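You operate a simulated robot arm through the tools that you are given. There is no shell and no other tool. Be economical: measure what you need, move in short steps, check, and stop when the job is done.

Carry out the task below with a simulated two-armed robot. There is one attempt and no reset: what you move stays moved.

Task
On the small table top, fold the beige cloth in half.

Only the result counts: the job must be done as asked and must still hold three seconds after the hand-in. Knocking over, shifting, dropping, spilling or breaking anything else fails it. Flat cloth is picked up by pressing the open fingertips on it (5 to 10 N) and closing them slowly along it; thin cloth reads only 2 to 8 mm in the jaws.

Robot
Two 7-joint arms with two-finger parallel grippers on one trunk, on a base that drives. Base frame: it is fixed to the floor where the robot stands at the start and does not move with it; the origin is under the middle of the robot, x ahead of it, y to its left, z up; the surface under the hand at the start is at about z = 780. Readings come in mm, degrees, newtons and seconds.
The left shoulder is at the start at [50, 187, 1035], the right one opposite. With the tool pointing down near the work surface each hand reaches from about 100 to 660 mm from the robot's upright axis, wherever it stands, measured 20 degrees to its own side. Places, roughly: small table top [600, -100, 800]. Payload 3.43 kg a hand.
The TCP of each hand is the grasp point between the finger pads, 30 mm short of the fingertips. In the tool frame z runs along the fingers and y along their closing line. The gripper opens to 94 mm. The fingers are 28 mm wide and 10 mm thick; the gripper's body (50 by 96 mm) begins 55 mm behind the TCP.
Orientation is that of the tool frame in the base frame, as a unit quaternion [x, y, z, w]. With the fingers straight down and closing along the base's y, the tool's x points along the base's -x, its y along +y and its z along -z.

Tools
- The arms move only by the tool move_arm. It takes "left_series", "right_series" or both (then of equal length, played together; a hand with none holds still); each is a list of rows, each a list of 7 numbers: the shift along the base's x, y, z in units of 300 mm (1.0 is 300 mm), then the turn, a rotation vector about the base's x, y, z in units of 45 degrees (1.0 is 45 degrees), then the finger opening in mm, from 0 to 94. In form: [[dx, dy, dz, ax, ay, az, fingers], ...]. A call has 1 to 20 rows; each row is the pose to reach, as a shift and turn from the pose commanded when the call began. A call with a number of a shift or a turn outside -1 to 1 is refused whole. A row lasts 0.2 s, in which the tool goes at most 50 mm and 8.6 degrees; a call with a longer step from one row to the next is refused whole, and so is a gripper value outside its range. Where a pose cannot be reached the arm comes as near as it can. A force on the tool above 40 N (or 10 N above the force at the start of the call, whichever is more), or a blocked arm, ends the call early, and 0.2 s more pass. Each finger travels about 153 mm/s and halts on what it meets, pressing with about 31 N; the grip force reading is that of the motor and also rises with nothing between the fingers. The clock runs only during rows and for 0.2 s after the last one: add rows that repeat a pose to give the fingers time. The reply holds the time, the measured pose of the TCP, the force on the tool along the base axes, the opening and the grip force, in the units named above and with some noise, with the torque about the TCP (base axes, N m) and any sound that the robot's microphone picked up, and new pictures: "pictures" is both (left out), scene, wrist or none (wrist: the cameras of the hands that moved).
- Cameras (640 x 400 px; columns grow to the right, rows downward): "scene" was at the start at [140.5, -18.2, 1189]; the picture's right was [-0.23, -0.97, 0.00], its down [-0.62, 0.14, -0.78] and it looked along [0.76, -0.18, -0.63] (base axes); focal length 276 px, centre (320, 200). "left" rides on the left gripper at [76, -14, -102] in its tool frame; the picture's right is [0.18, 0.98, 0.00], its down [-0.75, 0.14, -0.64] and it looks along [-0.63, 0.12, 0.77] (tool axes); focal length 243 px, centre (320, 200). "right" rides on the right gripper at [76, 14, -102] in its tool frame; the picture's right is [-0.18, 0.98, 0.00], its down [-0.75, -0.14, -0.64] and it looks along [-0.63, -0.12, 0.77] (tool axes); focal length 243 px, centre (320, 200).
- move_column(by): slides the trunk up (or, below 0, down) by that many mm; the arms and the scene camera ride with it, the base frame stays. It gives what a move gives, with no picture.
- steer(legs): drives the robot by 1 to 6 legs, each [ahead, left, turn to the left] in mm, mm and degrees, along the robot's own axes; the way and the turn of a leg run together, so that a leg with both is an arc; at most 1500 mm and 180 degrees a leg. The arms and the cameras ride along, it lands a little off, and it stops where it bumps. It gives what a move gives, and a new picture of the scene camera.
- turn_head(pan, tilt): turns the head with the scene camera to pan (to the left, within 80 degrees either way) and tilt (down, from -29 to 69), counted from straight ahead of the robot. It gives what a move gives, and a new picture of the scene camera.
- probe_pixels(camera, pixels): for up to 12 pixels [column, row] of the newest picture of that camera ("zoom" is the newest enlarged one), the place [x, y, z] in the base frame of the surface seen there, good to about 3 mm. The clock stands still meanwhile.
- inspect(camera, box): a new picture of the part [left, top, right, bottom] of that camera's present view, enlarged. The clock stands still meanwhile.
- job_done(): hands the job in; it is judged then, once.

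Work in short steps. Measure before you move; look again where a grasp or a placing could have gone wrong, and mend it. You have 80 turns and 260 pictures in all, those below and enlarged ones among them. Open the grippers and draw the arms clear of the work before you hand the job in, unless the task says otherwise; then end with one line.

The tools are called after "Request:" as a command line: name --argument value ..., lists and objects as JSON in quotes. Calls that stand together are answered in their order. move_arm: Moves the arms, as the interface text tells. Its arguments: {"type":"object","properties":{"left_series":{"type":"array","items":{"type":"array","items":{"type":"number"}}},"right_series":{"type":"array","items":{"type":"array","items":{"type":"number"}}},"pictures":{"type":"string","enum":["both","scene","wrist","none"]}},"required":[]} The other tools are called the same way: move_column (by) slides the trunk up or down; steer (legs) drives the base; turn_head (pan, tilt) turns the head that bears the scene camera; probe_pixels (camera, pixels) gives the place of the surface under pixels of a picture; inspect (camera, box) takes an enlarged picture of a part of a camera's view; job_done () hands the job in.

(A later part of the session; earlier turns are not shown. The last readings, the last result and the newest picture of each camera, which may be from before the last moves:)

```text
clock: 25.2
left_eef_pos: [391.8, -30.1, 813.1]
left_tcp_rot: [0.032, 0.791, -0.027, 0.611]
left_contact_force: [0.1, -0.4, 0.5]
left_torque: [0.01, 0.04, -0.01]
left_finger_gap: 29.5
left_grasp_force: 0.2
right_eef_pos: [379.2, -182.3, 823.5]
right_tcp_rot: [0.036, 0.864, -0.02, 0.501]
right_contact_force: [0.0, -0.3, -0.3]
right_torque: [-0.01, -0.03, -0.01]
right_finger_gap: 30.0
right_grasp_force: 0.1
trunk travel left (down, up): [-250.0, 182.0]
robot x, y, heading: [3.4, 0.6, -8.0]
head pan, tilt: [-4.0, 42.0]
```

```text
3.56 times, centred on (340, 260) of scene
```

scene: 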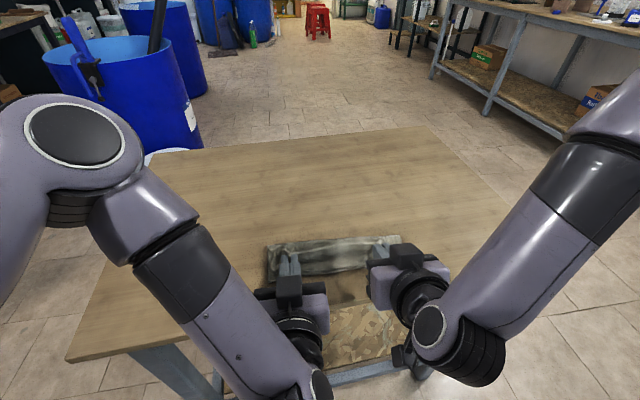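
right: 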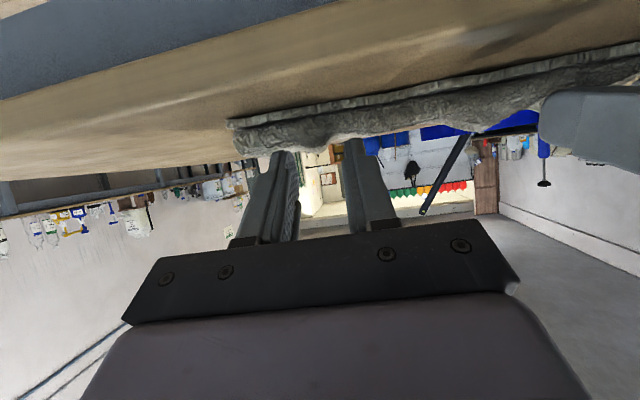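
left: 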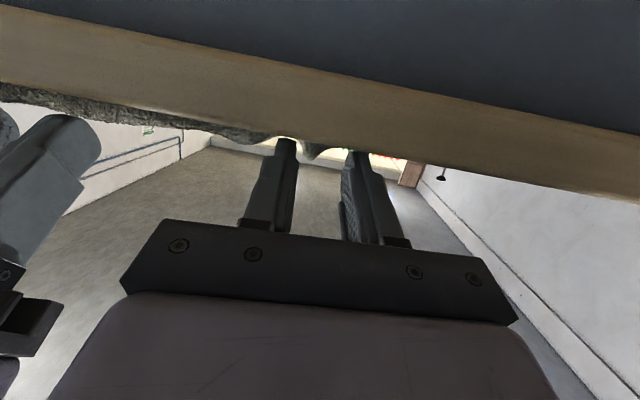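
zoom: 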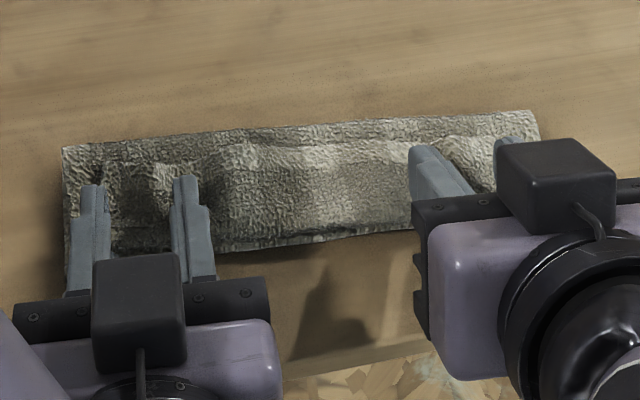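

Released; the edge strip lies rolled back on top. I draw the hands back and up to see the cloth.

Request:
move_arm --left_series '[[-0.07, 0, 0.03, 0, 0, 0, 30], [-0.12, 0, 0.08, 0, 0, 0, 30], [-0.12, 0, 0.2, 0.01, 0.15, 0, 30], [-0.12, 0.03, 0.33, 0.02, 0.3, 0, 30], [-0.12, 0.1, 0.45, 0.03, 0.45, 0, 30], [-0.12, 0.2, 0.55, 0.04, 0.6, 0, 30], [-0.12, 0.3, 0.6, 0.05, 0.75, 0, 30], [-0.12, 0.4, 0.65, 0.06, 0.9, 0, 30]]' --right_series '[[-0.07, 0, 0.03, 0, 0, 0, 30], [-0.1, 0, 0.08, 0, 0, 0, 30], [-0.1, 0, 0.2, 0.01, 0.15, 0, 30], [-0.1, -0.03, 0.33, 0.02, 0.3, 0, 30], [-0.1, -0.1, 0.45, 0.03, 0.45, 0, 30], [-0.1, -0.2, 0.55, 0.04, 0.6, 0, 30], [-0.1, -0.3, 0.6, 0.05, 0.75, 0, 30], [-0.1, -0.4, 0.65, 0.06, 0.9, 0, 30]]' --pictures "scene"

Request:
inspect --camera "scene" --box '[250, 210, 430, 310]'

```text
clock: 27.0
left_eef_pos: [354.0, 88.2, 1008.5]
left_tcp_rot: [0.035, 0.954, -0.018, 0.296]
left_contact_force: [0.8, 0.6, -0.3]
left_torque: [0.04, -0.01, 0.01]
left_finger_gap: 30.0
left_grasp_force: 0.0
right_eef_pos: [349.7, -302.6, 1020.6]
right_tcp_rot: [0.039, 0.985, -0.011, 0.169]
right_contact_force: [0.0, -0.4, 0.0]
right_torque: [0.0, -0.01, -0.01]
right_finger_gap: 30.1
right_grasp_force: 0.0
right hand out of reach, approached as far as the arm can: row 2, 3, 4
trunk travel left (down, up): [-250.0, 182.0]
robot x, y, heading: [-3.0, 0.4, -8.0]
head pan, tilt: [-4.0, 42.0]
```

scene: 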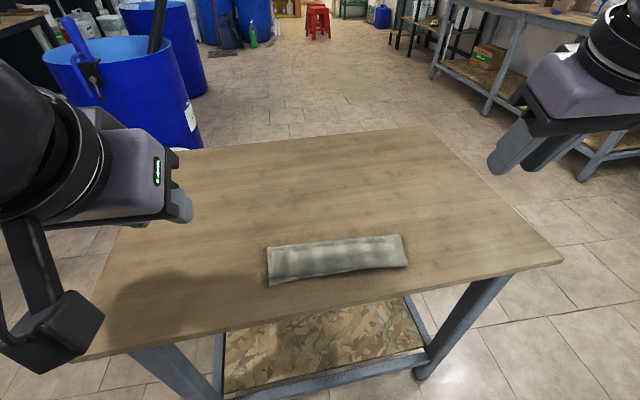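

```text
3.56 times, centred on (340, 260) of scene
```

zoom: 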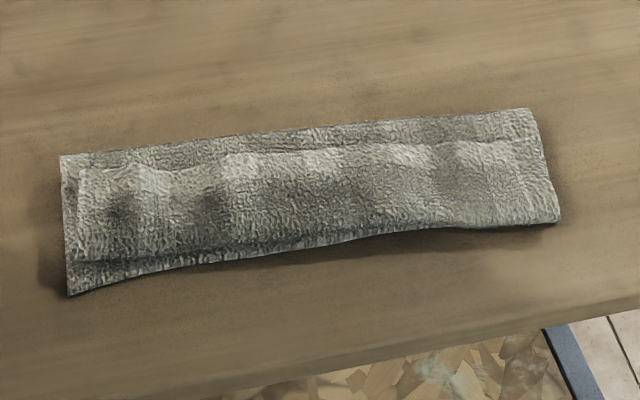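

The strip is neatly folded over, but a step line at zoom (80,170)–(530,140) suggests the edge has been turned back. I measure the profile.

Request:
probe_pixels --camera "zoom" --pixels '[[62, 157], [72, 290], [300, 135], [310, 152], [310, 175], [315, 210], [320, 235], [325, 248], [528, 112], [558, 218], [80, 172], [80, 255]]'

Request:
inspect --camera "scene" --box '[258, 235, 338, 290]'

Request:
inspect --camera "scene" --box '[335, 225, 415, 280]'

```text
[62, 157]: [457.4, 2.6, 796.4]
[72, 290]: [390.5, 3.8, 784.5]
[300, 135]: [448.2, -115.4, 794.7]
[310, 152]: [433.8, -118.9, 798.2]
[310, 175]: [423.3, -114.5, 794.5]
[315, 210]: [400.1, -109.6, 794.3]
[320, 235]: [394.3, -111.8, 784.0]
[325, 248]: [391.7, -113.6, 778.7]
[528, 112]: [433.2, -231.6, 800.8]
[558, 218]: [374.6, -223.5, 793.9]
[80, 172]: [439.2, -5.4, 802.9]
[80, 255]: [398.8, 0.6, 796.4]
```

```text
7.27 times, centred on (298, 262) of scene
```

zoom: 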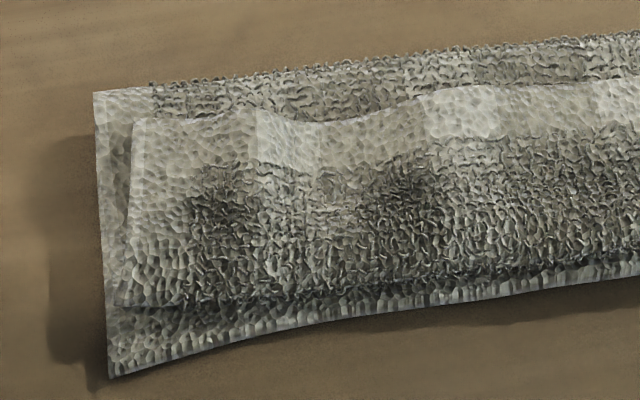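

```text
7.27 times, centred on (375, 252) of scene
```

zoom: 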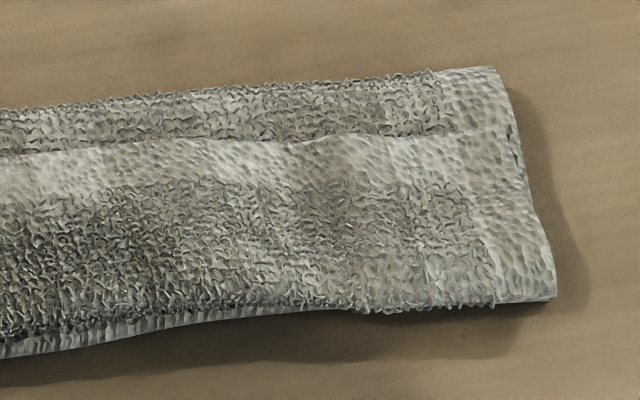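

The cloth is Z-folded: fold line at x≈457 and the free edge turned back, lying at x≈438 on top. I'll pick up this free edge again, unroll it to the middle and lay it lower and tauter. First I bring both hands upright above it.

Request:
move_arm --left_series '[[0.035, -0.053, -0.062, 0.008, 0.096, 0, 36], [0.07, -0.107, -0.123, 0.016, 0.191, 0, 36], [0.105, -0.16, -0.185, 0.024, 0.287, 0, 36], [0.14, -0.213, -0.247, 0.032, 0.382, 0, 36], [0.175, -0.267, -0.308, 0.04, 0.478, 0, 36], [0.21, -0.32, -0.37, 0.048, 0.574, 0, 36], [0.245, -0.374, -0.431, 0.056, 0.67, 0, 36], [0.28, -0.427, -0.493, 0.064, 0.765, 0, 36], [0.28, -0.427, -0.493, 0.064, 0.765, 0, 36]]' --right_series '[[0.033, 0.045, -0.067, 0.004, 0.054, 0, 36], [0.067, 0.09, -0.133, 0.009, 0.108, 0, 36], [0.1, 0.135, -0.2, 0.013, 0.162, 0, 36], [0.133, 0.18, -0.267, 0.018, 0.216, 0, 36], [0.167, 0.225, -0.333, 0.022, 0.27, 0, 36], [0.2, 0.27, -0.4, 0.027, 0.324, 0, 36], [0.233, 0.315, -0.467, 0.031, 0.38, 0, 36], [0.267, 0.36, -0.533, 0.036, 0.433, 0, 36], [0.267, 0.36, -0.533, 0.036, 0.433, 0, 36]]' --pictures "wrist"

```text
clock: 29.0
left_eef_pos: [440.0, -39.3, 860.9]
left_tcp_rot: [0.037, 0.999, -0.004, 0.002]
left_contact_force: [0.3, 0.0, -0.1]
left_torque: [0.02, 0.0, 0.03]
left_finger_gap: 35.9
left_grasp_force: 0.1
right_eef_pos: [428.4, -193.8, 857.7]
right_tcp_rot: [0.04, 0.999, -0.005, 0.0]
right_contact_force: [-0.9, -0.1, -0.7]
right_torque: [0.01, 0.0, -0.01]
right_finger_gap: 35.9
right_grasp_force: 0.1
trunk travel left (down, up): [-250.0, 182.0]
robot x, y, heading: [-0.1, 1.5, -8.1]
head pan, tilt: [-4.0, 42.0]
```

right: 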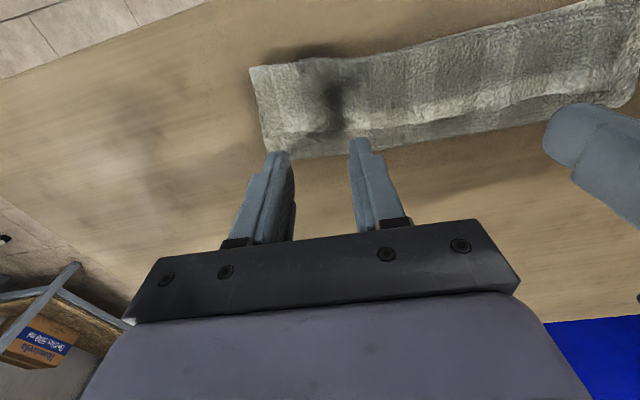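
left: 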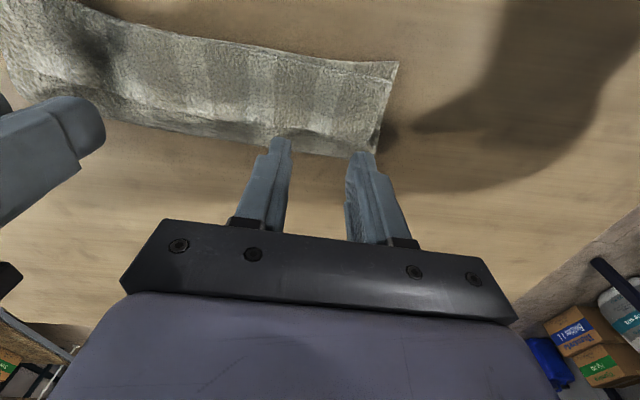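

I enlarge both wrist views to find the free edge of the flap.

Request:
inspect --camera "right" --box '[230, 40, 430, 165]'

Request:
inspect --camera "left" --box '[220, 45, 420, 170]'

Request:
probe_pixels --camera "left" --pixels '[[370, 155], [372, 146], [375, 138], [330, 150], [330, 138], [330, 130], [330, 110], [310, 145], [310, 125], [340, 75]]'

Request:
probe_pixels --camera "right" --pixels '[[270, 150], [320, 152], [320, 143], [320, 135], [320, 125], [320, 105], [275, 130], [320, 70], [345, 140], [345, 128]]'

```text
3.20 times, centred on (330, 102) of right
```

zoom: 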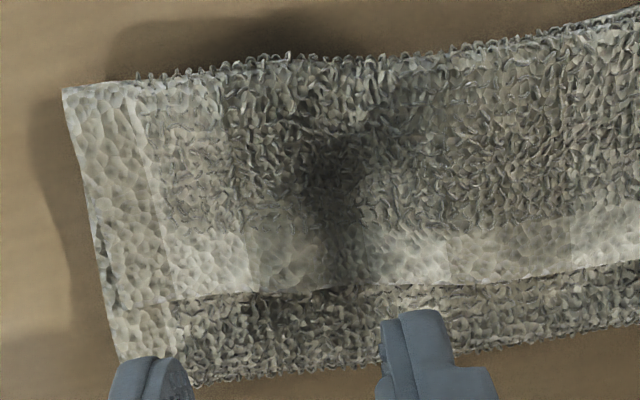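

```text
3.20 times, centred on (320, 108) of left
```

zoom: 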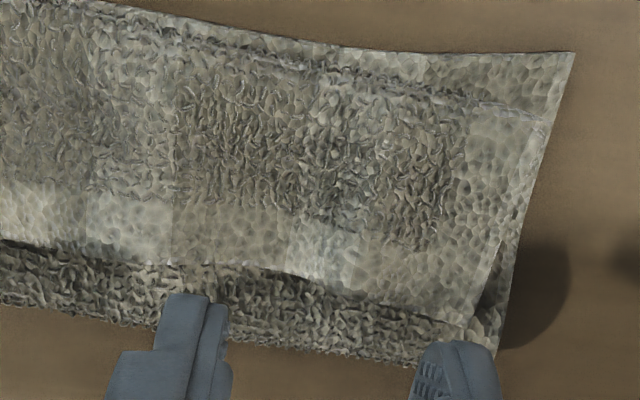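

```text
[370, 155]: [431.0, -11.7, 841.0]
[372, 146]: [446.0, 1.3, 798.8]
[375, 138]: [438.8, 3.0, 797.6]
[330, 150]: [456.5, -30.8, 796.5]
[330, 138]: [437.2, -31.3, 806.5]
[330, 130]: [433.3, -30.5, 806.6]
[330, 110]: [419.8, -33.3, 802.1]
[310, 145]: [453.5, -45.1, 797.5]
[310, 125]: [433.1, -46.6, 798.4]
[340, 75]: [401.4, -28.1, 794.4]
```

```text
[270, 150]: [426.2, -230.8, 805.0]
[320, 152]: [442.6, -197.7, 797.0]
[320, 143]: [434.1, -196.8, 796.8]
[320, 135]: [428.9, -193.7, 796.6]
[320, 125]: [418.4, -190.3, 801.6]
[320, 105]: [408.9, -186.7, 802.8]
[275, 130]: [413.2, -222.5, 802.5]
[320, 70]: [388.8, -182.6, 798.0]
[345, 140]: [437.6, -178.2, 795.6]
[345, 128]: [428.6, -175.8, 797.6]
```

The free edge is at x≈438 (left hand) and ≈425 (right hand), z≈802–806. I descend gently onto it with about 16 mm overlap.

Request:
move_arm --left_series '[[-0.013, 0, -0.04, 0, 0, 0, 36], [-0.013, 0, -0.08, 0, 0, 0, 36], [-0.013, 0, -0.093, 0, 0, 0, 36], [-0.013, 0, -0.1, 0, 0, 0, 36], [-0.013, 0, -0.107, 0, 0, 0, 36], [-0.013, 0, -0.11, 0, 0, 0, 36]]' --right_series '[[-0.016, 0, -0.04, 0, 0, 0, 36], [-0.016, 0, -0.075, 0, 0, 0, 36], [-0.016, 0, -0.087, 0, 0, 0, 36], [-0.016, 0, -0.094, 0, 0, 0, 36], [-0.016, 0, -0.1, 0, 0, 0, 36], [-0.016, 0, -0.105, 0, 0, 0, 36]]' --pictures "wrist"

```text
clock: 30.4
left_eef_pos: [436.5, -39.9, 827.0]
left_tcp_rot: [0.035, 0.999, -0.003, 0.002]
left_contact_force: [0.4, 0.0, 0.6]
left_torque: [-0.01, -0.01, -0.02]
left_finger_gap: 36.0
left_grasp_force: 0.1
right_eef_pos: [425.8, -195.3, 826.5]
right_tcp_rot: [0.04, 0.999, -0.004, 0.001]
right_contact_force: [-0.9, -0.4, 0.4]
right_torque: [0.03, -0.01, -0.03]
right_finger_gap: 35.8
right_grasp_force: 0.0
trunk travel left (down, up): [-250.0, 182.0]
robot x, y, heading: [-1.3, -1.7, -7.9]
head pan, tilt: [-4.0, 42.0]
```

right: 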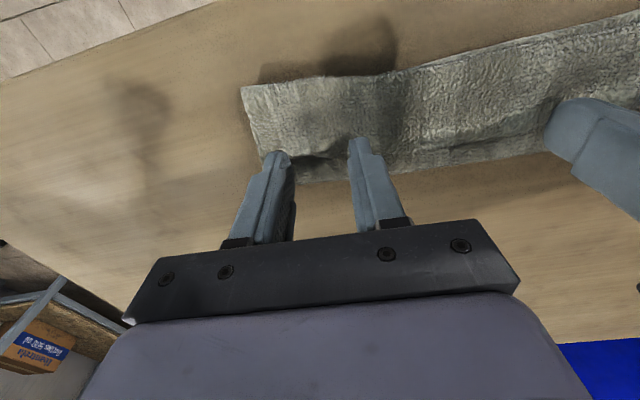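
left: 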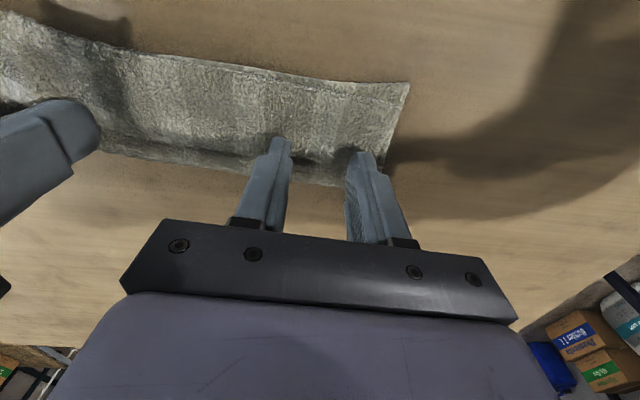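

No contact force yet; I lower a few millimetres further in small steps.

Request:
move_arm --left_series '[[0, 0, -0.005, 0, 0, 0, 36], [0, 0, -0.01, 0, 0, 0, 36], [0, 0, -0.015, 0, 0, 0, 36]]' --right_series '[[0, 0, -0.005, 0, 0, 0, 36], [0, 0, -0.01, 0, 0, 0, 36], [0, 0, -0.015, 0, 0, 0, 36]]' --pictures "none"

```text
clock: 31.2
left_eef_pos: [436.0, -39.8, 823.1]
left_tcp_rot: [0.035, 0.999, -0.004, 0.002]
left_contact_force: [0.4, 0.0, 1.7]
left_torque: [0.02, 0.03, 0.03]
left_finger_gap: 36.0
left_grasp_force: 0.0
right_eef_pos: [423.4, -194.6, 823.2]
right_tcp_rot: [0.039, 0.999, -0.004, 0.001]
right_contact_force: [1.1, 0.0, 0.2]
right_torque: [-0.01, 0.0, -0.01]
right_finger_gap: 36.3
right_grasp_force: 0.0
trunk travel left (down, up): [-250.0, 182.0]
robot x, y, heading: [-1.8, 0.2, -7.9]
head pan, tilt: [-4.0, 42.0]
```

Request:
move_arm --left_series '[[0, 0, -0.004, 0, 0, 0, 36], [0, 0, -0.007, 0, 0, 0, 36], [0, 0, -0.007, 0, 0, 0, 36]]' --right_series '[[0, 0, -0.005, 0, 0, 0, 36], [0, 0, -0.009, 0, 0, 0, 36], [0, 0, -0.012, 0, 0, 0, 36]]' --pictures "none"

```text
clock: 32.0
left_eef_pos: [436.9, -38.8, 821.9]
left_tcp_rot: [0.036, 0.999, -0.003, 0.002]
left_contact_force: [-0.5, 1.6, 2.3]
left_torque: [0.04, 0.03, 0.03]
left_finger_gap: 36.2
left_grasp_force: 0.1
right_eef_pos: [424.1, -193.9, 819.5]
right_tcp_rot: [0.039, 0.999, -0.004, 0.001]
right_contact_force: [-0.8, -0.8, 3.8]
right_torque: [-0.05, 0.04, 0.02]
right_finger_gap: 35.8
right_grasp_force: 0.0
trunk travel left (down, up): [-250.0, 182.0]
robot x, y, heading: [1.8, -0.2, -8.1]
head pan, tilt: [-4.0, 42.0]
```

Light contact of 2–4 N is right for taking only the top layer. I close slowly.

Request:
move_arm --left_series '[[0, 0, -0.003, 0, 0, 0, 33], [0, 0, -0.003, 0, 0, 0, 30], [0, 0, -0.003, 0, 0, 0, 27], [0, 0, -0.003, 0, 0, 0, 24], [0, 0, -0.003, 0, 0, 0, 21], [0, 0, -0.003, 0, 0, 0, 18], [0, 0, -0.003, 0, 0, 0, 15], [0, 0, -0.003, 0, 0, 0, 12], [0, 0, -0.003, 0, 0, 0, 9], [0, 0, -0.003, 0, 0, 0, 6], [0, 0, -0.003, 0, 0, 0, 3], [0, 0, -0.003, 0, 0, 0, 0], [0, 0, -0.003, 0, 0, 0, 0]]' --right_series '[[0, 0, 0, 0, 0, 0, 33], [0, 0, 0, 0, 0, 0, 30], [0, 0, 0, 0, 0, 0, 27], [0, 0, 0, 0, 0, 0, 24], [0, 0, 0, 0, 0, 0, 21], [0, 0, 0, 0, 0, 0, 18], [0, 0, 0, 0, 0, 0, 15], [0, 0, 0, 0, 0, 0, 12], [0, 0, 0, 0, 0, 0, 9], [0, 0, 0, 0, 0, 0, 6], [0, 0, 0, 0, 0, 0, 3], [0, 0, 0, 0, 0, 0, 0], [0, 0, 0, 0, 0, 0, 0]]' --pictures "wrist"

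```text
clock: 34.8
left_eef_pos: [435.8, -39.3, 819.0]
left_tcp_rot: [0.035, 0.999, -0.005, 0.002]
left_contact_force: [-0.3, -2.3, 3.5]
left_torque: [-0.05, 0.01, 0.01]
left_finger_gap: 3.5
left_grasp_force: 31.5
right_eef_pos: [423.5, -193.8, 819.8]
right_tcp_rot: [0.039, 0.999, -0.003, 0.001]
right_contact_force: [0.6, 4.1, 4.6]
right_torque: [0.11, -0.01, 0.0]
right_finger_gap: 5.1
right_grasp_force: 31.3
trunk travel left (down, up): [-250.0, 182.0]
robot x, y, heading: [-0.4, 2.6, -8.1]
head pan, tilt: [-4.0, 42.0]
```

right: 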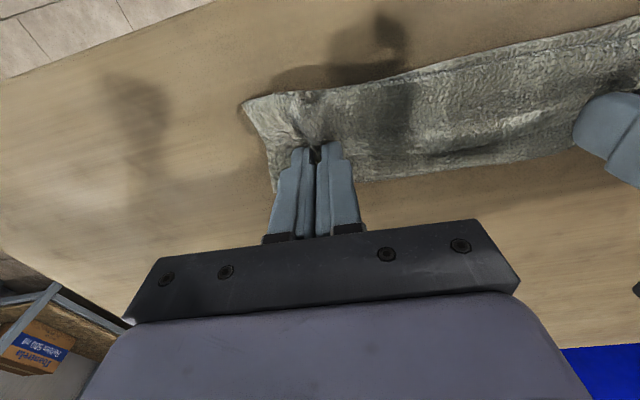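
left: 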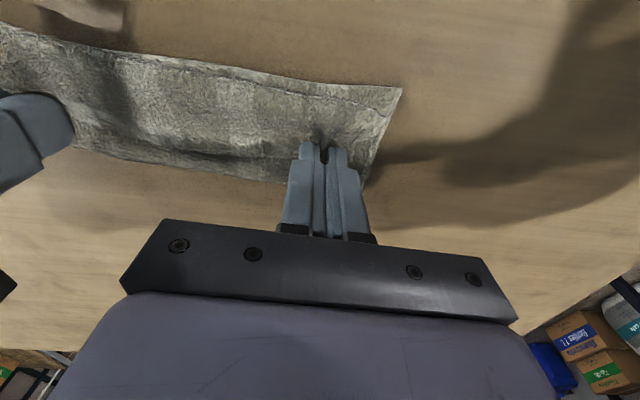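

Left reads 3.5 mm and right 5.1 mm. I lift 45 mm and check what is held.

Request:
move_arm --left_series '[[0.01, 0, 0.04, 0, 0, 0, 0], [0.03, 0, 0.08, 0, 0, 0, 0], [0.05, 0, 0.115, 0, 0, 0, 0], [0.07, 0, 0.15, 0, 0, 0, 0], [0.07, 0, 0.15, 0, 0, 0, 0]]' --right_series '[[0.01, 0, 0.04, 0, 0, 0, 0], [0.03, 0, 0.08, 0, 0, 0, 0], [0.05, 0, 0.115, 0, 0, 0, 0], [0.07, 0, 0.15, 0, 0, 0, 0], [0.07, 0, 0.15, 0, 0, 0, 0]]'

Request:
inspect --camera "scene" --box '[240, 170, 440, 300]'

```text
clock: 36.0
left_eef_pos: [457.0, -38.4, 863.8]
left_tcp_rot: [0.035, 0.999, -0.004, 0.002]
left_contact_force: [0.2, -2.3, 1.2]
left_torque: [-0.08, 0.03, 0.03]
left_finger_gap: 3.5
left_grasp_force: 31.0
right_eef_pos: [445.9, -193.9, 864.3]
right_tcp_rot: [0.039, 0.999, -0.004, 0.001]
right_contact_force: [0.2, 1.2, 0.5]
right_torque: [0.06, -0.01, -0.02]
right_finger_gap: 4.8
right_grasp_force: 31.1
trunk travel left (down, up): [-250.0, 182.0]
robot x, y, heading: [-1.3, 2.6, -7.8]
head pan, tilt: [-4.0, 42.0]
```

scene: 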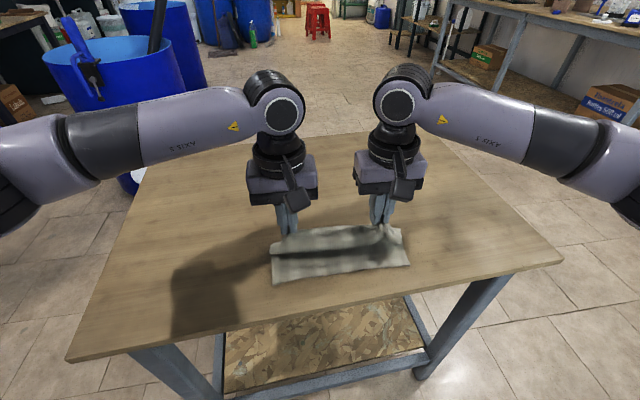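
right: 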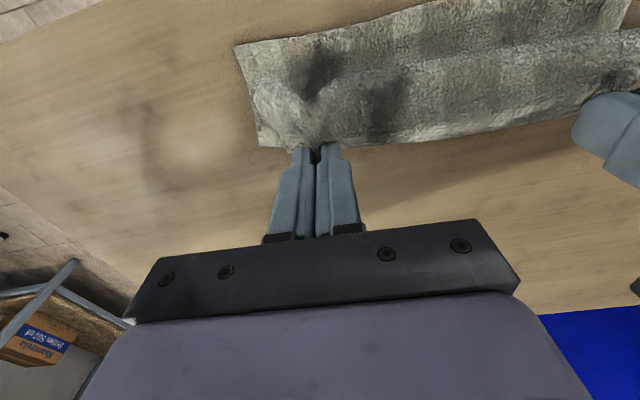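
left: 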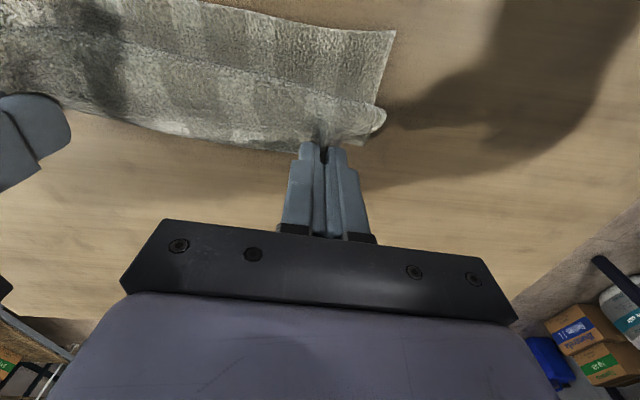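

```text
3.08 times, centred on (340, 235) of scene
```

zoom: 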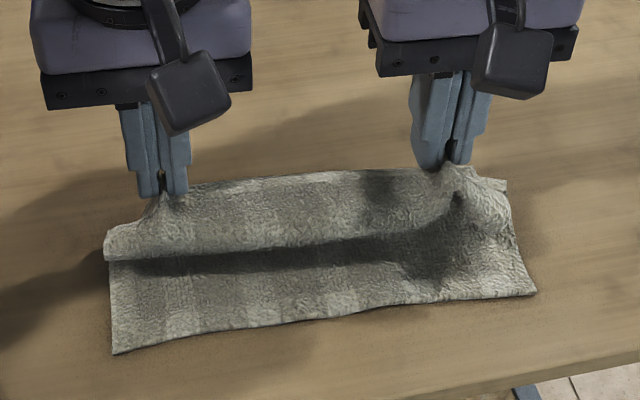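

It's unrolling well; the right grip may hold an extra layer. I move on 50 mm forward to unroll fully and look again.

Request:
move_arm --left_series '[[0.04, 0, 0.02, 0, 0, 0, 0], [0.08, 0, 0.03, 0, 0, 0, 0], [0.12, 0, 0.03, 0, 0, 0, 0], [0.16, 0, 0.02, 0, 0, 0, 0], [0.19, 0, 0.0, 0, 0, 0, 0], [0.19, 0, 0.0, 0, 0, 0, 0]]' --right_series '[[0.04, 0, 0.02, 0, 0, 0, 0], [0.08, 0, 0.03, 0, 0, 0, 0], [0.12, 0, 0.03, 0, 0, 0, 0], [0.16, 0, 0.02, 0, 0, 0, 0], [0.19, 0, 0.0, 0, 0, 0, 0], [0.19, 0, 0.0, 0, 0, 0, 0]]'

Request:
inspect --camera "scene" --box '[240, 170, 440, 300]'

```text
clock: 37.4
left_eef_pos: [514.1, -39.6, 865.3]
left_tcp_rot: [0.035, 0.999, -0.004, 0.001]
left_contact_force: [-0.6, -3.6, -0.9]
left_torque: [-0.05, 0.03, 0.05]
left_finger_gap: 3.2
left_grasp_force: 31.7
right_eef_pos: [502.8, -195.6, 864.4]
right_tcp_rot: [0.038, 0.999, -0.004, 0.002]
right_contact_force: [0.7, 3.2, 0.2]
right_torque: [0.09, 0.02, -0.05]
right_finger_gap: 4.8
right_grasp_force: 30.5
trunk travel left (down, up): [-250.0, 182.0]
robot x, y, heading: [2.0, -0.1, -7.8]
head pan, tilt: [-4.0, 42.0]
```

scene: 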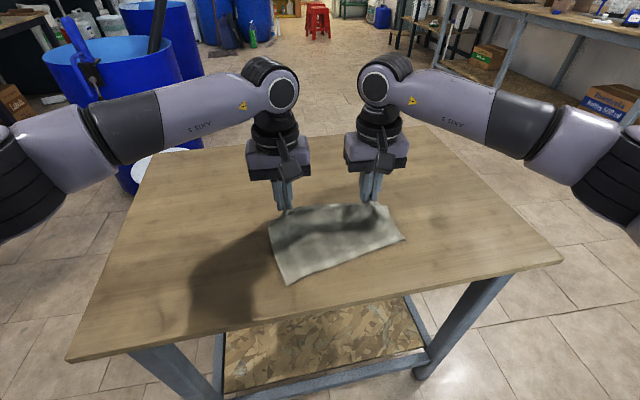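
right: 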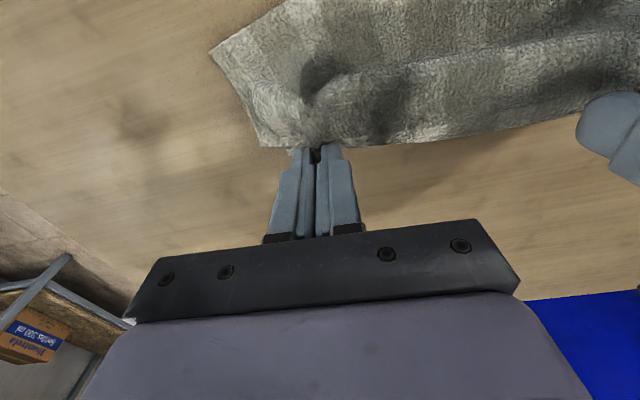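
left: 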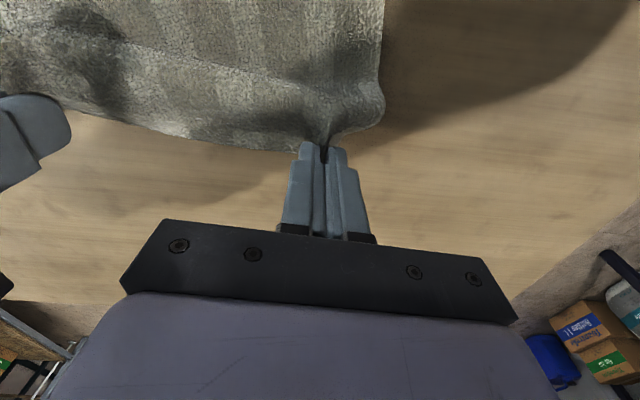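

```text
3.08 times, centred on (340, 235) of scene
```

zoom: 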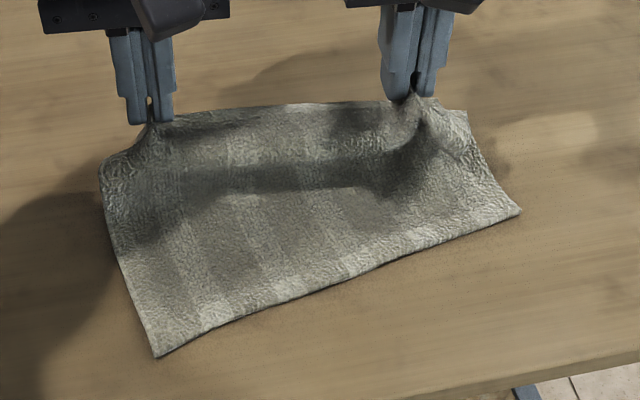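

The right grip did hold two layers and the cloth turned a bit. I lower both hands, release the right one, and then regrip it at the corner.

Request:
move_arm --left_series '[[0.01, 0, -0.03, 0, 0, 0, 0], [0.02, 0, -0.06, 0, 0, 0, 0], [0.02, 0, -0.06, 0, 0, 0, 0], [0.02, 0, -0.06, 0, 0, 0, 0], [0.02, 0, -0.06, 0, 0, 0, 0], [0.02, 0, -0.06, 0, 0, 0, 0], [0.02, 0, -0.06, 0, 0, 0, 0]]' --right_series '[[0, 0, -0.04, 0, 0, 0, 0], [0, 0, -0.08, 0, 0, 0, 0], [0, 0, -0.08, 0, 0, 0, 15], [0, 0, -0.08, 0, 0, 0, 36], [0, 0, 0.0, 0, 0, 0, 36], [0, 0, 0.1, 0, 0, 0, 36], [0, 0, 0.15, 0, 0, 0, 36]]'

Request:
inspect --camera "scene" --box '[240, 170, 440, 300]'

```text
clock: 39.0
left_eef_pos: [520.5, -38.0, 847.6]
left_tcp_rot: [0.035, 0.999, -0.004, 0.002]
left_contact_force: [-0.1, 0.3, 0.4]
left_torque: [-0.01, -0.01, -0.03]
left_finger_gap: 3.2
left_grasp_force: 30.9
right_eef_pos: [503.3, -196.1, 910.8]
right_tcp_rot: [0.039, 0.999, -0.004, 0.0]
right_contact_force: [0.4, 0.5, 0.6]
right_torque: [-0.02, 0.06, 0.01]
right_finger_gap: 36.0
right_grasp_force: 0.0
trunk travel left (down, up): [-250.0, 182.0]
robot x, y, heading: [0.8, -3.2, -8.0]
head pan, tilt: [-4.0, 42.0]
```

scene: 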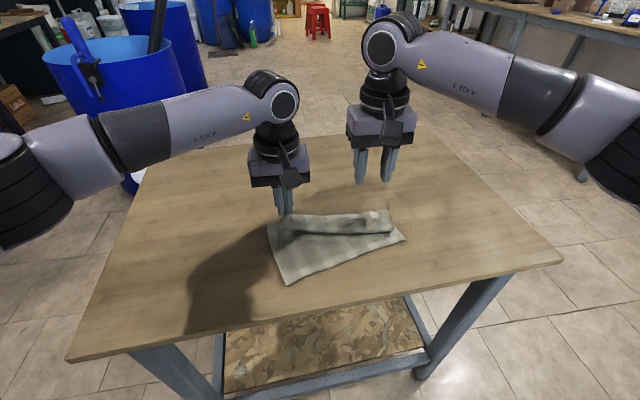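
right: 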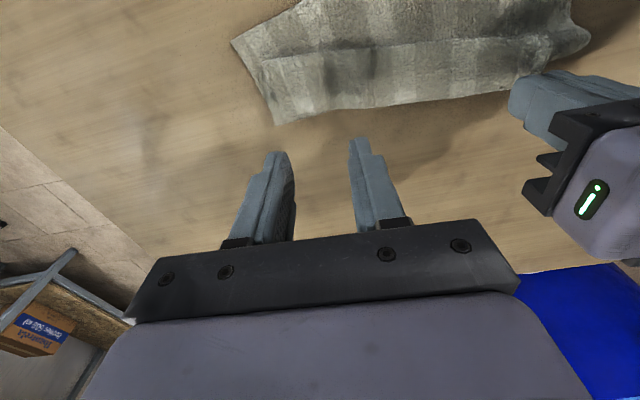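
left: 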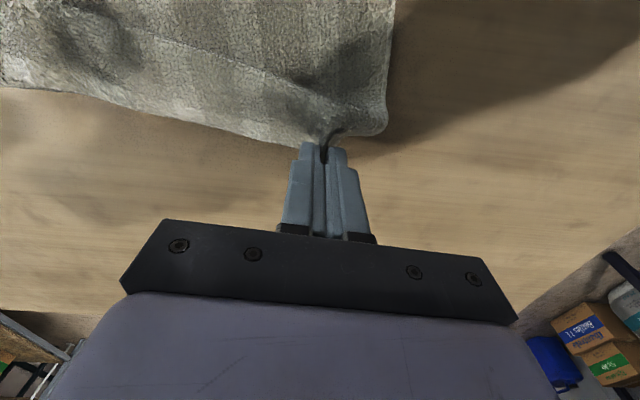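

```text
3.08 times, centred on (340, 235) of scene
```

zoom: 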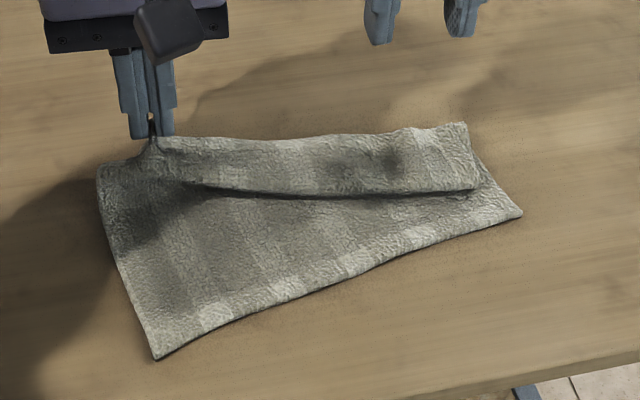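

The right part still has a Z fold. I look closely to find the free corner there.

Request:
inspect --camera "right" --box '[220, 0, 420, 125]'

Request:
inspect --camera "scene" --box '[350, 200, 410, 245]'

Request:
probe_pixels --camera "right" --pixels '[[276, 122], [238, 42], [265, 65], [330, 108], [330, 95], [400, 95], [330, 60], [258, 85]]'

```text
3.20 times, centred on (320, 62) of right
```

zoom: 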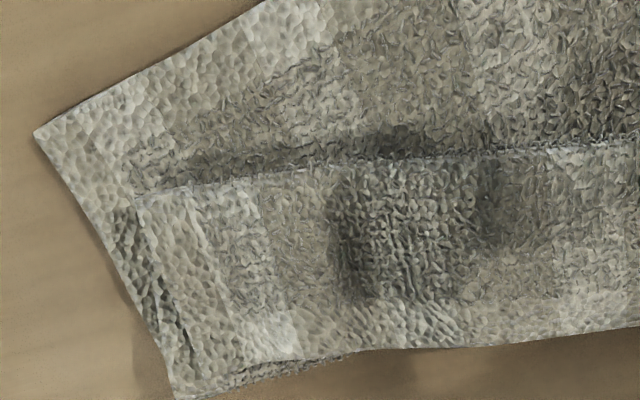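

```text
8.89 times, centred on (380, 222) of scene
```

zoom: 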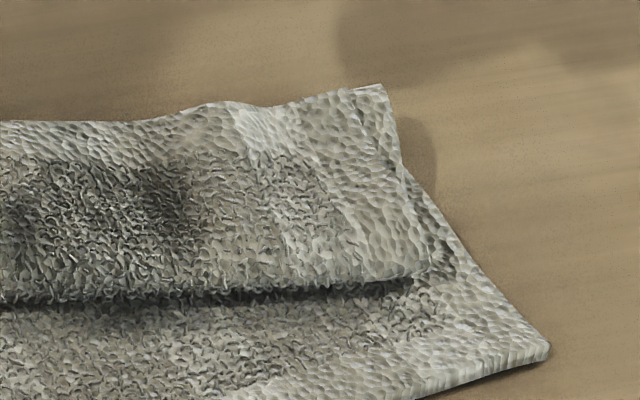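

```text
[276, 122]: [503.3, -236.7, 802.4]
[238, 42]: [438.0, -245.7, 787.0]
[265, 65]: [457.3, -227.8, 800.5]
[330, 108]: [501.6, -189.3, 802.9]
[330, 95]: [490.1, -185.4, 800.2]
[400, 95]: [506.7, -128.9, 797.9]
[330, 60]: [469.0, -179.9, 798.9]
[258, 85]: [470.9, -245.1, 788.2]
```

The free edge on the right lies right over the lower fold, so a direct pinch would again take two layers. I raise the left-held corner high and forward to peel the flap open, with the right hand moved aside.

Request:
move_arm --left_series '[[0.02, 0, 0.06, 0, 0, 0, 0], [0.04, 0, 0.12, 0, 0, 0, 0], [0.06, -0.02, 0.18, 0, 0, 0, 0], [0.08, -0.04, 0.24, 0, 0, 0, 0], [0.1, -0.06, 0.3, 0, 0, 0, 0], [0.1, -0.08, 0.36, 0, 0, 0, 0], [0.1, -0.08, 0.36, 0, 0, 0, 0]]' --right_series '[[0, -0.05, 0.05, 0, 0, 0, 36], [-0.03, -0.1, 0.1, 0, 0, 0, 36], [-0.06, -0.2, 0.15, 0, 0, 0, 36], [-0.1, -0.3, 0.2, 0, 0, 0, 36], [-0.15, -0.35, 0.2, 0, 0, 0, 36], [-0.2, -0.35, 0.2, 0, 0, 0, 36], [-0.2, -0.35, 0.2, 0, 0, 0, 36]]' --pictures "scene"

Request:
inspect --camera "scene" --box '[240, 130, 440, 300]'

```text
clock: 40.6
left_eef_pos: [550.8, -62.5, 953.8]
left_tcp_rot: [0.036, 0.999, -0.004, 0.002]
left_contact_force: [0.0, -0.1, -0.5]
left_torque: [-0.02, 0.01, -0.01]
left_finger_gap: 3.5
left_grasp_force: 31.4
right_eef_pos: [443.0, -301.0, 970.4]
right_tcp_rot: [0.04, 0.999, -0.004, 0.0]
right_contact_force: [-0.2, -0.1, 0.6]
right_torque: [-0.01, 0.01, 0.05]
right_finger_gap: 36.0
right_grasp_force: 0.1
trunk travel left (down, up): [-250.0, 182.0]
robot x, y, heading: [1.2, -2.0, -7.9]
head pan, tilt: [-4.0, 42.0]
```

scene: 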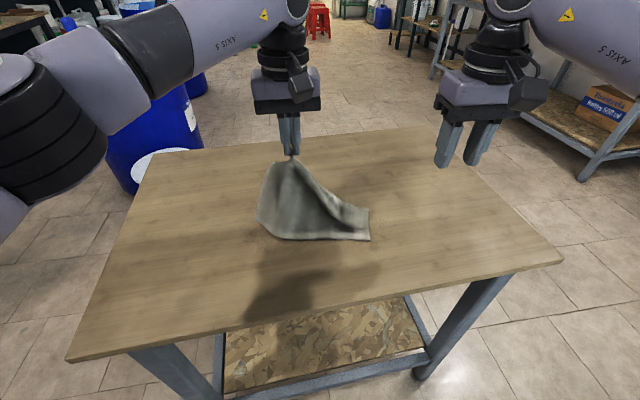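

```text
2.35 times, centred on (340, 215) of scene
```

zoom: 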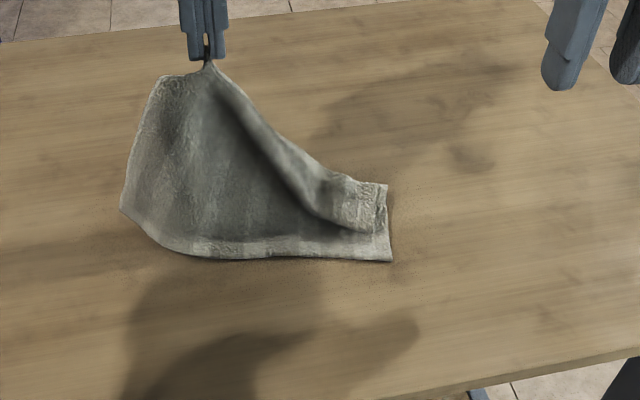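

The flap is peeling. I lift the cloth fully so it hangs straight from the corner, then I will lay it down by trailing it.

Request:
move_arm --left_series '[[-0.03, -0.03, 0.08, 0, 0, 0, 0], [-0.06, -0.06, 0.16, 0, 0, 0, 0], [-0.1, -0.1, 0.25, 0, 0, 0, 0], [-0.14, -0.14, 0.33, 0, 0, 0, 0], [-0.18, -0.18, 0.41, 0, 0, 0, 0], [-0.22, -0.22, 0.46, 0, 0, 0, 0], [-0.27, -0.25, 0.487, 0, 0, 0, 0], [-0.27, -0.25, 0.487, 0, 0, 0, 0], [-0.27, -0.25, 0.487, 0, 0, 0, 0]]' --right_series '[[-0.05, -0.1, 0, 0, 0, 0, 36], [-0.1, -0.2, 0, 0, 0, 0, 36], [-0.15, -0.3, 0, 0, 0, 0, 36], [-0.2, -0.4, 0, 0, 0, 0, 36], [-0.25, -0.5, 0, 0, 0, 0, 36], [-0.25, -0.5, 0, 0, 0, 0, 36], [-0.25, -0.5, 0, 0, 0, 0, 36], [-0.25, -0.5, 0, 0, 0, 0, 36], [-0.25, -0.5, 0, 0, 0, 0, 36]]' --pictures "scene"

```text
clock: 42.8
left_eef_pos: [495.2, -92.2, 1089.4]
left_tcp_rot: [-0.01, 0.999, -0.023, -0.019]
left_contact_force: [-0.1, -0.2, -0.1]
left_torque: [0.0, 0.0, -0.09]
left_finger_gap: 3.5
left_grasp_force: 30.5
left hand out of reach, approached as far as the arm can: row 5, 6, 7, 8, 9
right_eef_pos: [369.5, -449.7, 969.0]
right_tcp_rot: [0.04, 0.999, -0.005, 0.001]
right_contact_force: [0.5, -0.2, -0.5]
right_torque: [-0.01, 0.03, 0.01]
right_finger_gap: 35.8
right_grasp_force: 0.0
trunk travel left (down, up): [-250.0, 182.0]
robot x, y, heading: [-1.4, -1.2, -7.8]
head pan, tilt: [-4.0, 42.0]
stopped in row 9 (left hand): the arm was blocked; the commanded pose is now the measured one
```

scene: 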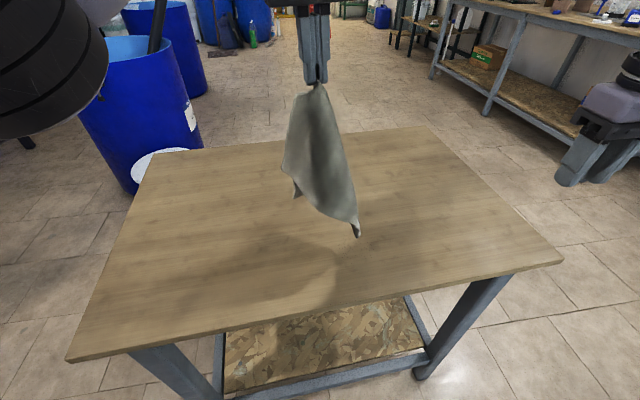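

The cloth hangs freely. I move toward the near-right so the bottom corner lands around there, before trailing it to the far left.

Request:
move_arm --left_series '[[-0.05, -0.05, -0.04, 0.02, 0, -0.02, 0], [-0.1, -0.1, -0.08, 0.04, 0, -0.04, 0], [-0.15, -0.15, -0.12, 0.04, 0, -0.06, 0], [-0.2, -0.2, -0.14, 0.04, 0, -0.06, 0], [-0.25, -0.26, -0.15, 0.04, 0, -0.06, 0], [-0.25, -0.26, -0.15, 0.04, 0, -0.06, 0], [-0.25, -0.26, -0.15, 0.04, 0, -0.06, 0]]' --pictures "scene"

```text
clock: 44.6
left_eef_pos: [451.8, -144.2, 1057.8]
left_tcp_rot: [-0.027, 0.999, -0.027, -0.023]
left_contact_force: [-0.5, -0.2, -0.4]
left_torque: [0.02, -0.01, -0.04]
left_finger_gap: 3.1
left_grasp_force: 30.6
right_eef_pos: [369.1, -450.0, 968.6]
right_tcp_rot: [0.039, 0.999, -0.004, 0.001]
right_contact_force: [-0.2, -0.4, 1.2]
right_torque: [-0.01, 0.0, 0.0]
right_finger_gap: 36.1
right_grasp_force: 0.1
trunk travel left (down, up): [-250.0, 182.0]
robot x, y, heading: [0.4, 2.3, -7.9]
head pan, tilt: [-4.0, 42.0]
stopped in row 7 (left hand): the arm was blocked; the commanded pose is now the measured one
```

scene: 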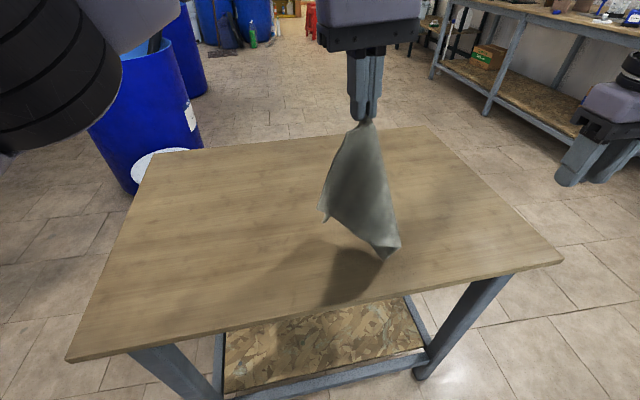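

The bottom corner now touches near (400,-195). I lay the cloth down by moving the held corner out to the far left along an arc.

Request:
move_arm --left_series '[[0.048, 0.083, -0.02, 0, 0, 0, 0], [0.095, 0.167, -0.04, 0, 0, 0, 0], [0.143, 0.25, -0.06, 0, 0, 0, 0], [0.18, 0.3, -0.115, 0, 0, 0, 0], [0.215, 0.347, -0.17, 0, 0, 0, 0], [0.25, 0.393, -0.22, 0, 0, 0, 0], [0.274, 0.426, -0.288, 0, 0, 0, 0], [0.3, 0.46, -0.356, 0, 0, 0, 0], [0.323, 0.493, -0.423, 0, 0, 0, 0], [0.34, 0.513, -0.5, 0, 0, 0, 0], [0.355, 0.533, -0.575, 0, 0, 0, 0], [0.37, 0.553, -0.65, 0, 0, 0, 0], [0.38, 0.567, -0.72, 0, 0, 0, 0], [0.39, 0.58, -0.78, 0, 0, 0, 0], [0.407, 0.607, -0.78, 0, 0, 0, 0], [0.407, 0.607, -0.78, 0, 0, 0, 0]]' --pictures "scene"

Request:
inspect --camera "scene" --box '[220, 170, 440, 310]'

```text
clock: 48.0
left_eef_pos: [572.8, 35.3, 823.4]
left_tcp_rot: [-0.025, 0.999, -0.026, -0.022]
left_contact_force: [0.3, -0.3, 0.4]
left_torque: [-0.02, 0.0, -0.08]
left_finger_gap: 3.5
left_grasp_force: 31.1
right_eef_pos: [368.1, -450.7, 967.9]
right_tcp_rot: [0.04, 0.999, -0.005, 0.0]
right_contact_force: [-0.2, -0.4, -0.5]
right_torque: [0.02, 0.02, -0.01]
right_finger_gap: 35.9
right_grasp_force: 0.1
trunk travel left (down, up): [-250.0, 182.0]
robot x, y, heading: [-2.6, -3.8, -8.1]
head pan, tilt: [-4.0, 42.0]
```

scene: 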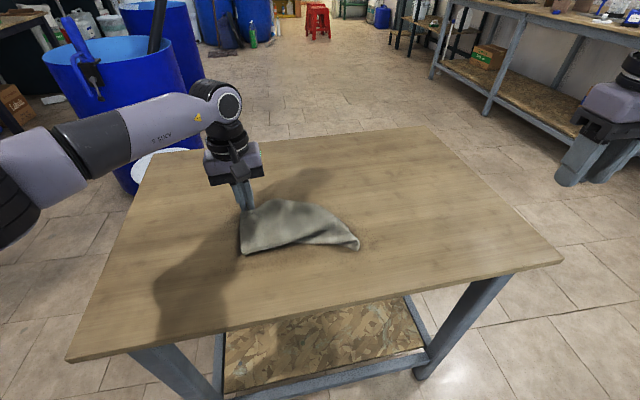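

```text
2.86 times, centred on (330, 240) of scene
```

zoom: 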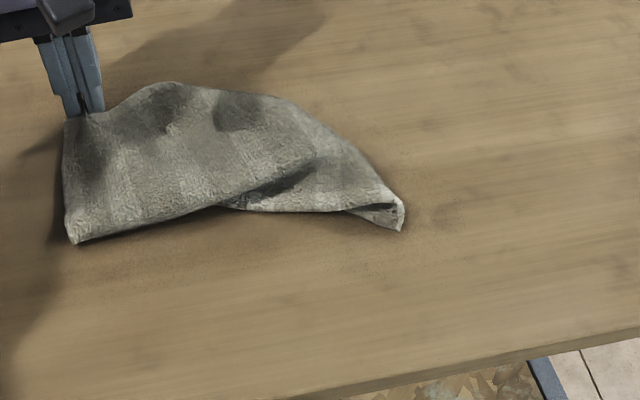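

The cloth came down partly folded along its diagonal. I release the corner here, lift away, and measure the shape.

Request:
move_arm --left_series '[[0, 0, -0.01, 0, 0, 0, 15], [0, 0, -0.01, 0, 0, 0, 36], [0, 0, 0.06, 0, 0, 0, 36], [0, 0.05, 0.2, 0, 0, 0, 36], [0, 0.15, 0.32, 0.04, 0, 0, 36], [-0.1, 0.25, 0.45, 0.06, 0, 0, 36], [-0.2, 0.3, 0.5, 0.06, 0, 0, 36]]' --pictures "scene"

Request:
inspect --camera "scene" --box '[220, 180, 380, 280]'

Request:
probe_pixels --camera "zoom" --pixels '[[85, 250], [100, 80], [180, 60], [440, 140], [560, 230], [560, 280], [325, 240], [440, 150], [420, 200], [220, 230], [270, 120], [330, 65]]'

```text
refused: row 6 steps farther than a row can; nothing moved
```

```text
4.00 times, centred on (300, 230) of scene
```

zoom: 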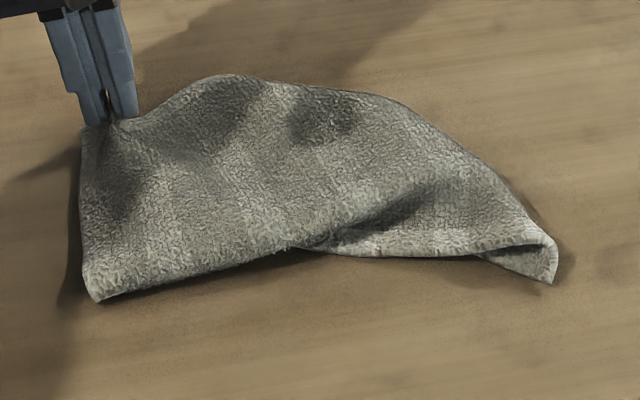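

```text
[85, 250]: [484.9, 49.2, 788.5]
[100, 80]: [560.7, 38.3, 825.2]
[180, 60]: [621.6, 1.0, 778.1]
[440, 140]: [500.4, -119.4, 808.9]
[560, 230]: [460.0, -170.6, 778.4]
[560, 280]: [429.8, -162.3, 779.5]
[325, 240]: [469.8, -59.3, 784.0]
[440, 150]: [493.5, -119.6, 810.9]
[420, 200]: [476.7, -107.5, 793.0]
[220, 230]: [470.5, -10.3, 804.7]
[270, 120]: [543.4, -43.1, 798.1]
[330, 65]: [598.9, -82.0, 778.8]
```

I keep hold of this corner. I lift it again so the cloth hangs, to find the neighbouring corner that the right hand can take in the air.

Request:
move_arm --left_series '[[-0.02, -0.02, 0.1, 0, 0, 0, 0], [-0.04, -0.04, 0.22, 0, 0, 0, 0], [-0.08, -0.08, 0.34, 0, 0, 0, 0], [-0.12, -0.12, 0.46, 0, 0, 0, 0], [-0.16, -0.16, 0.58, 0, 0, 0, 0], [-0.2, -0.2, 0.7, 0, 0, 0, 0], [-0.24, -0.22, 0.79, 0, 0, 0, 0], [-0.26, -0.22, 0.85, 0, 0, 0, 0], [-0.26, -0.22, 0.85, 0, 0, 0, 0], [-0.26, -0.22, 0.85, 0, 0, 0, 0]]'

Request:
inspect --camera "scene" --box '[200, 40, 400, 260]'

```text
clock: 50.2
left_eef_pos: [496.1, -32.4, 1077.5]
left_tcp_rot: [-0.023, 0.999, -0.026, -0.022]
left_contact_force: [0.2, -0.7, 0.0]
left_torque: [0.03, 0.0, -0.04]
left_finger_gap: 3.2
left_grasp_force: 31.5
right_eef_pos: [368.2, -451.2, 967.4]
right_tcp_rot: [0.039, 0.999, -0.004, 0.0]
right_contact_force: [0.2, 0.7, 0.3]
right_torque: [-0.03, -0.01, 0.04]
right_finger_gap: 36.1
right_grasp_force: 0.1
trunk travel left (down, up): [-250.0, 182.0]
robot x, y, heading: [-0.1, -1.3, -7.9]
head pan, tilt: [-4.0, 42.0]
```

scene: 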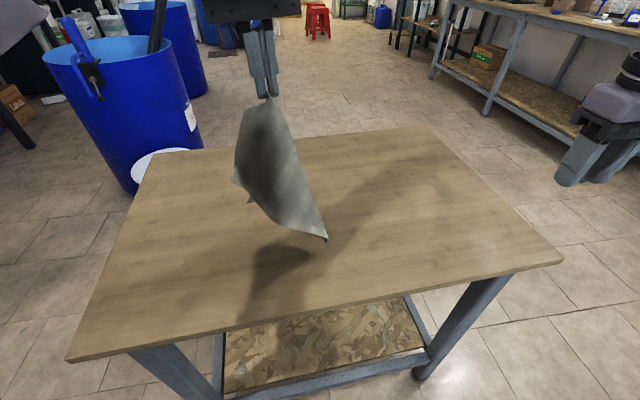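
left: 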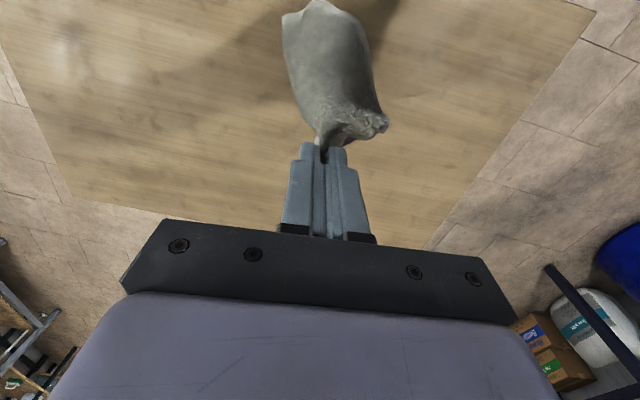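

```text
1.82 times, centred on (300, 150) of scene
```

zoom: 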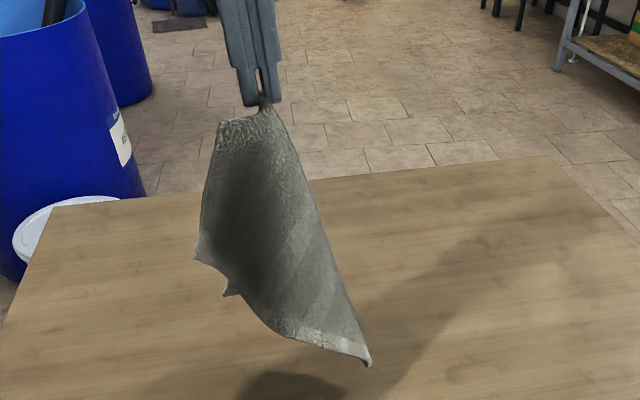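

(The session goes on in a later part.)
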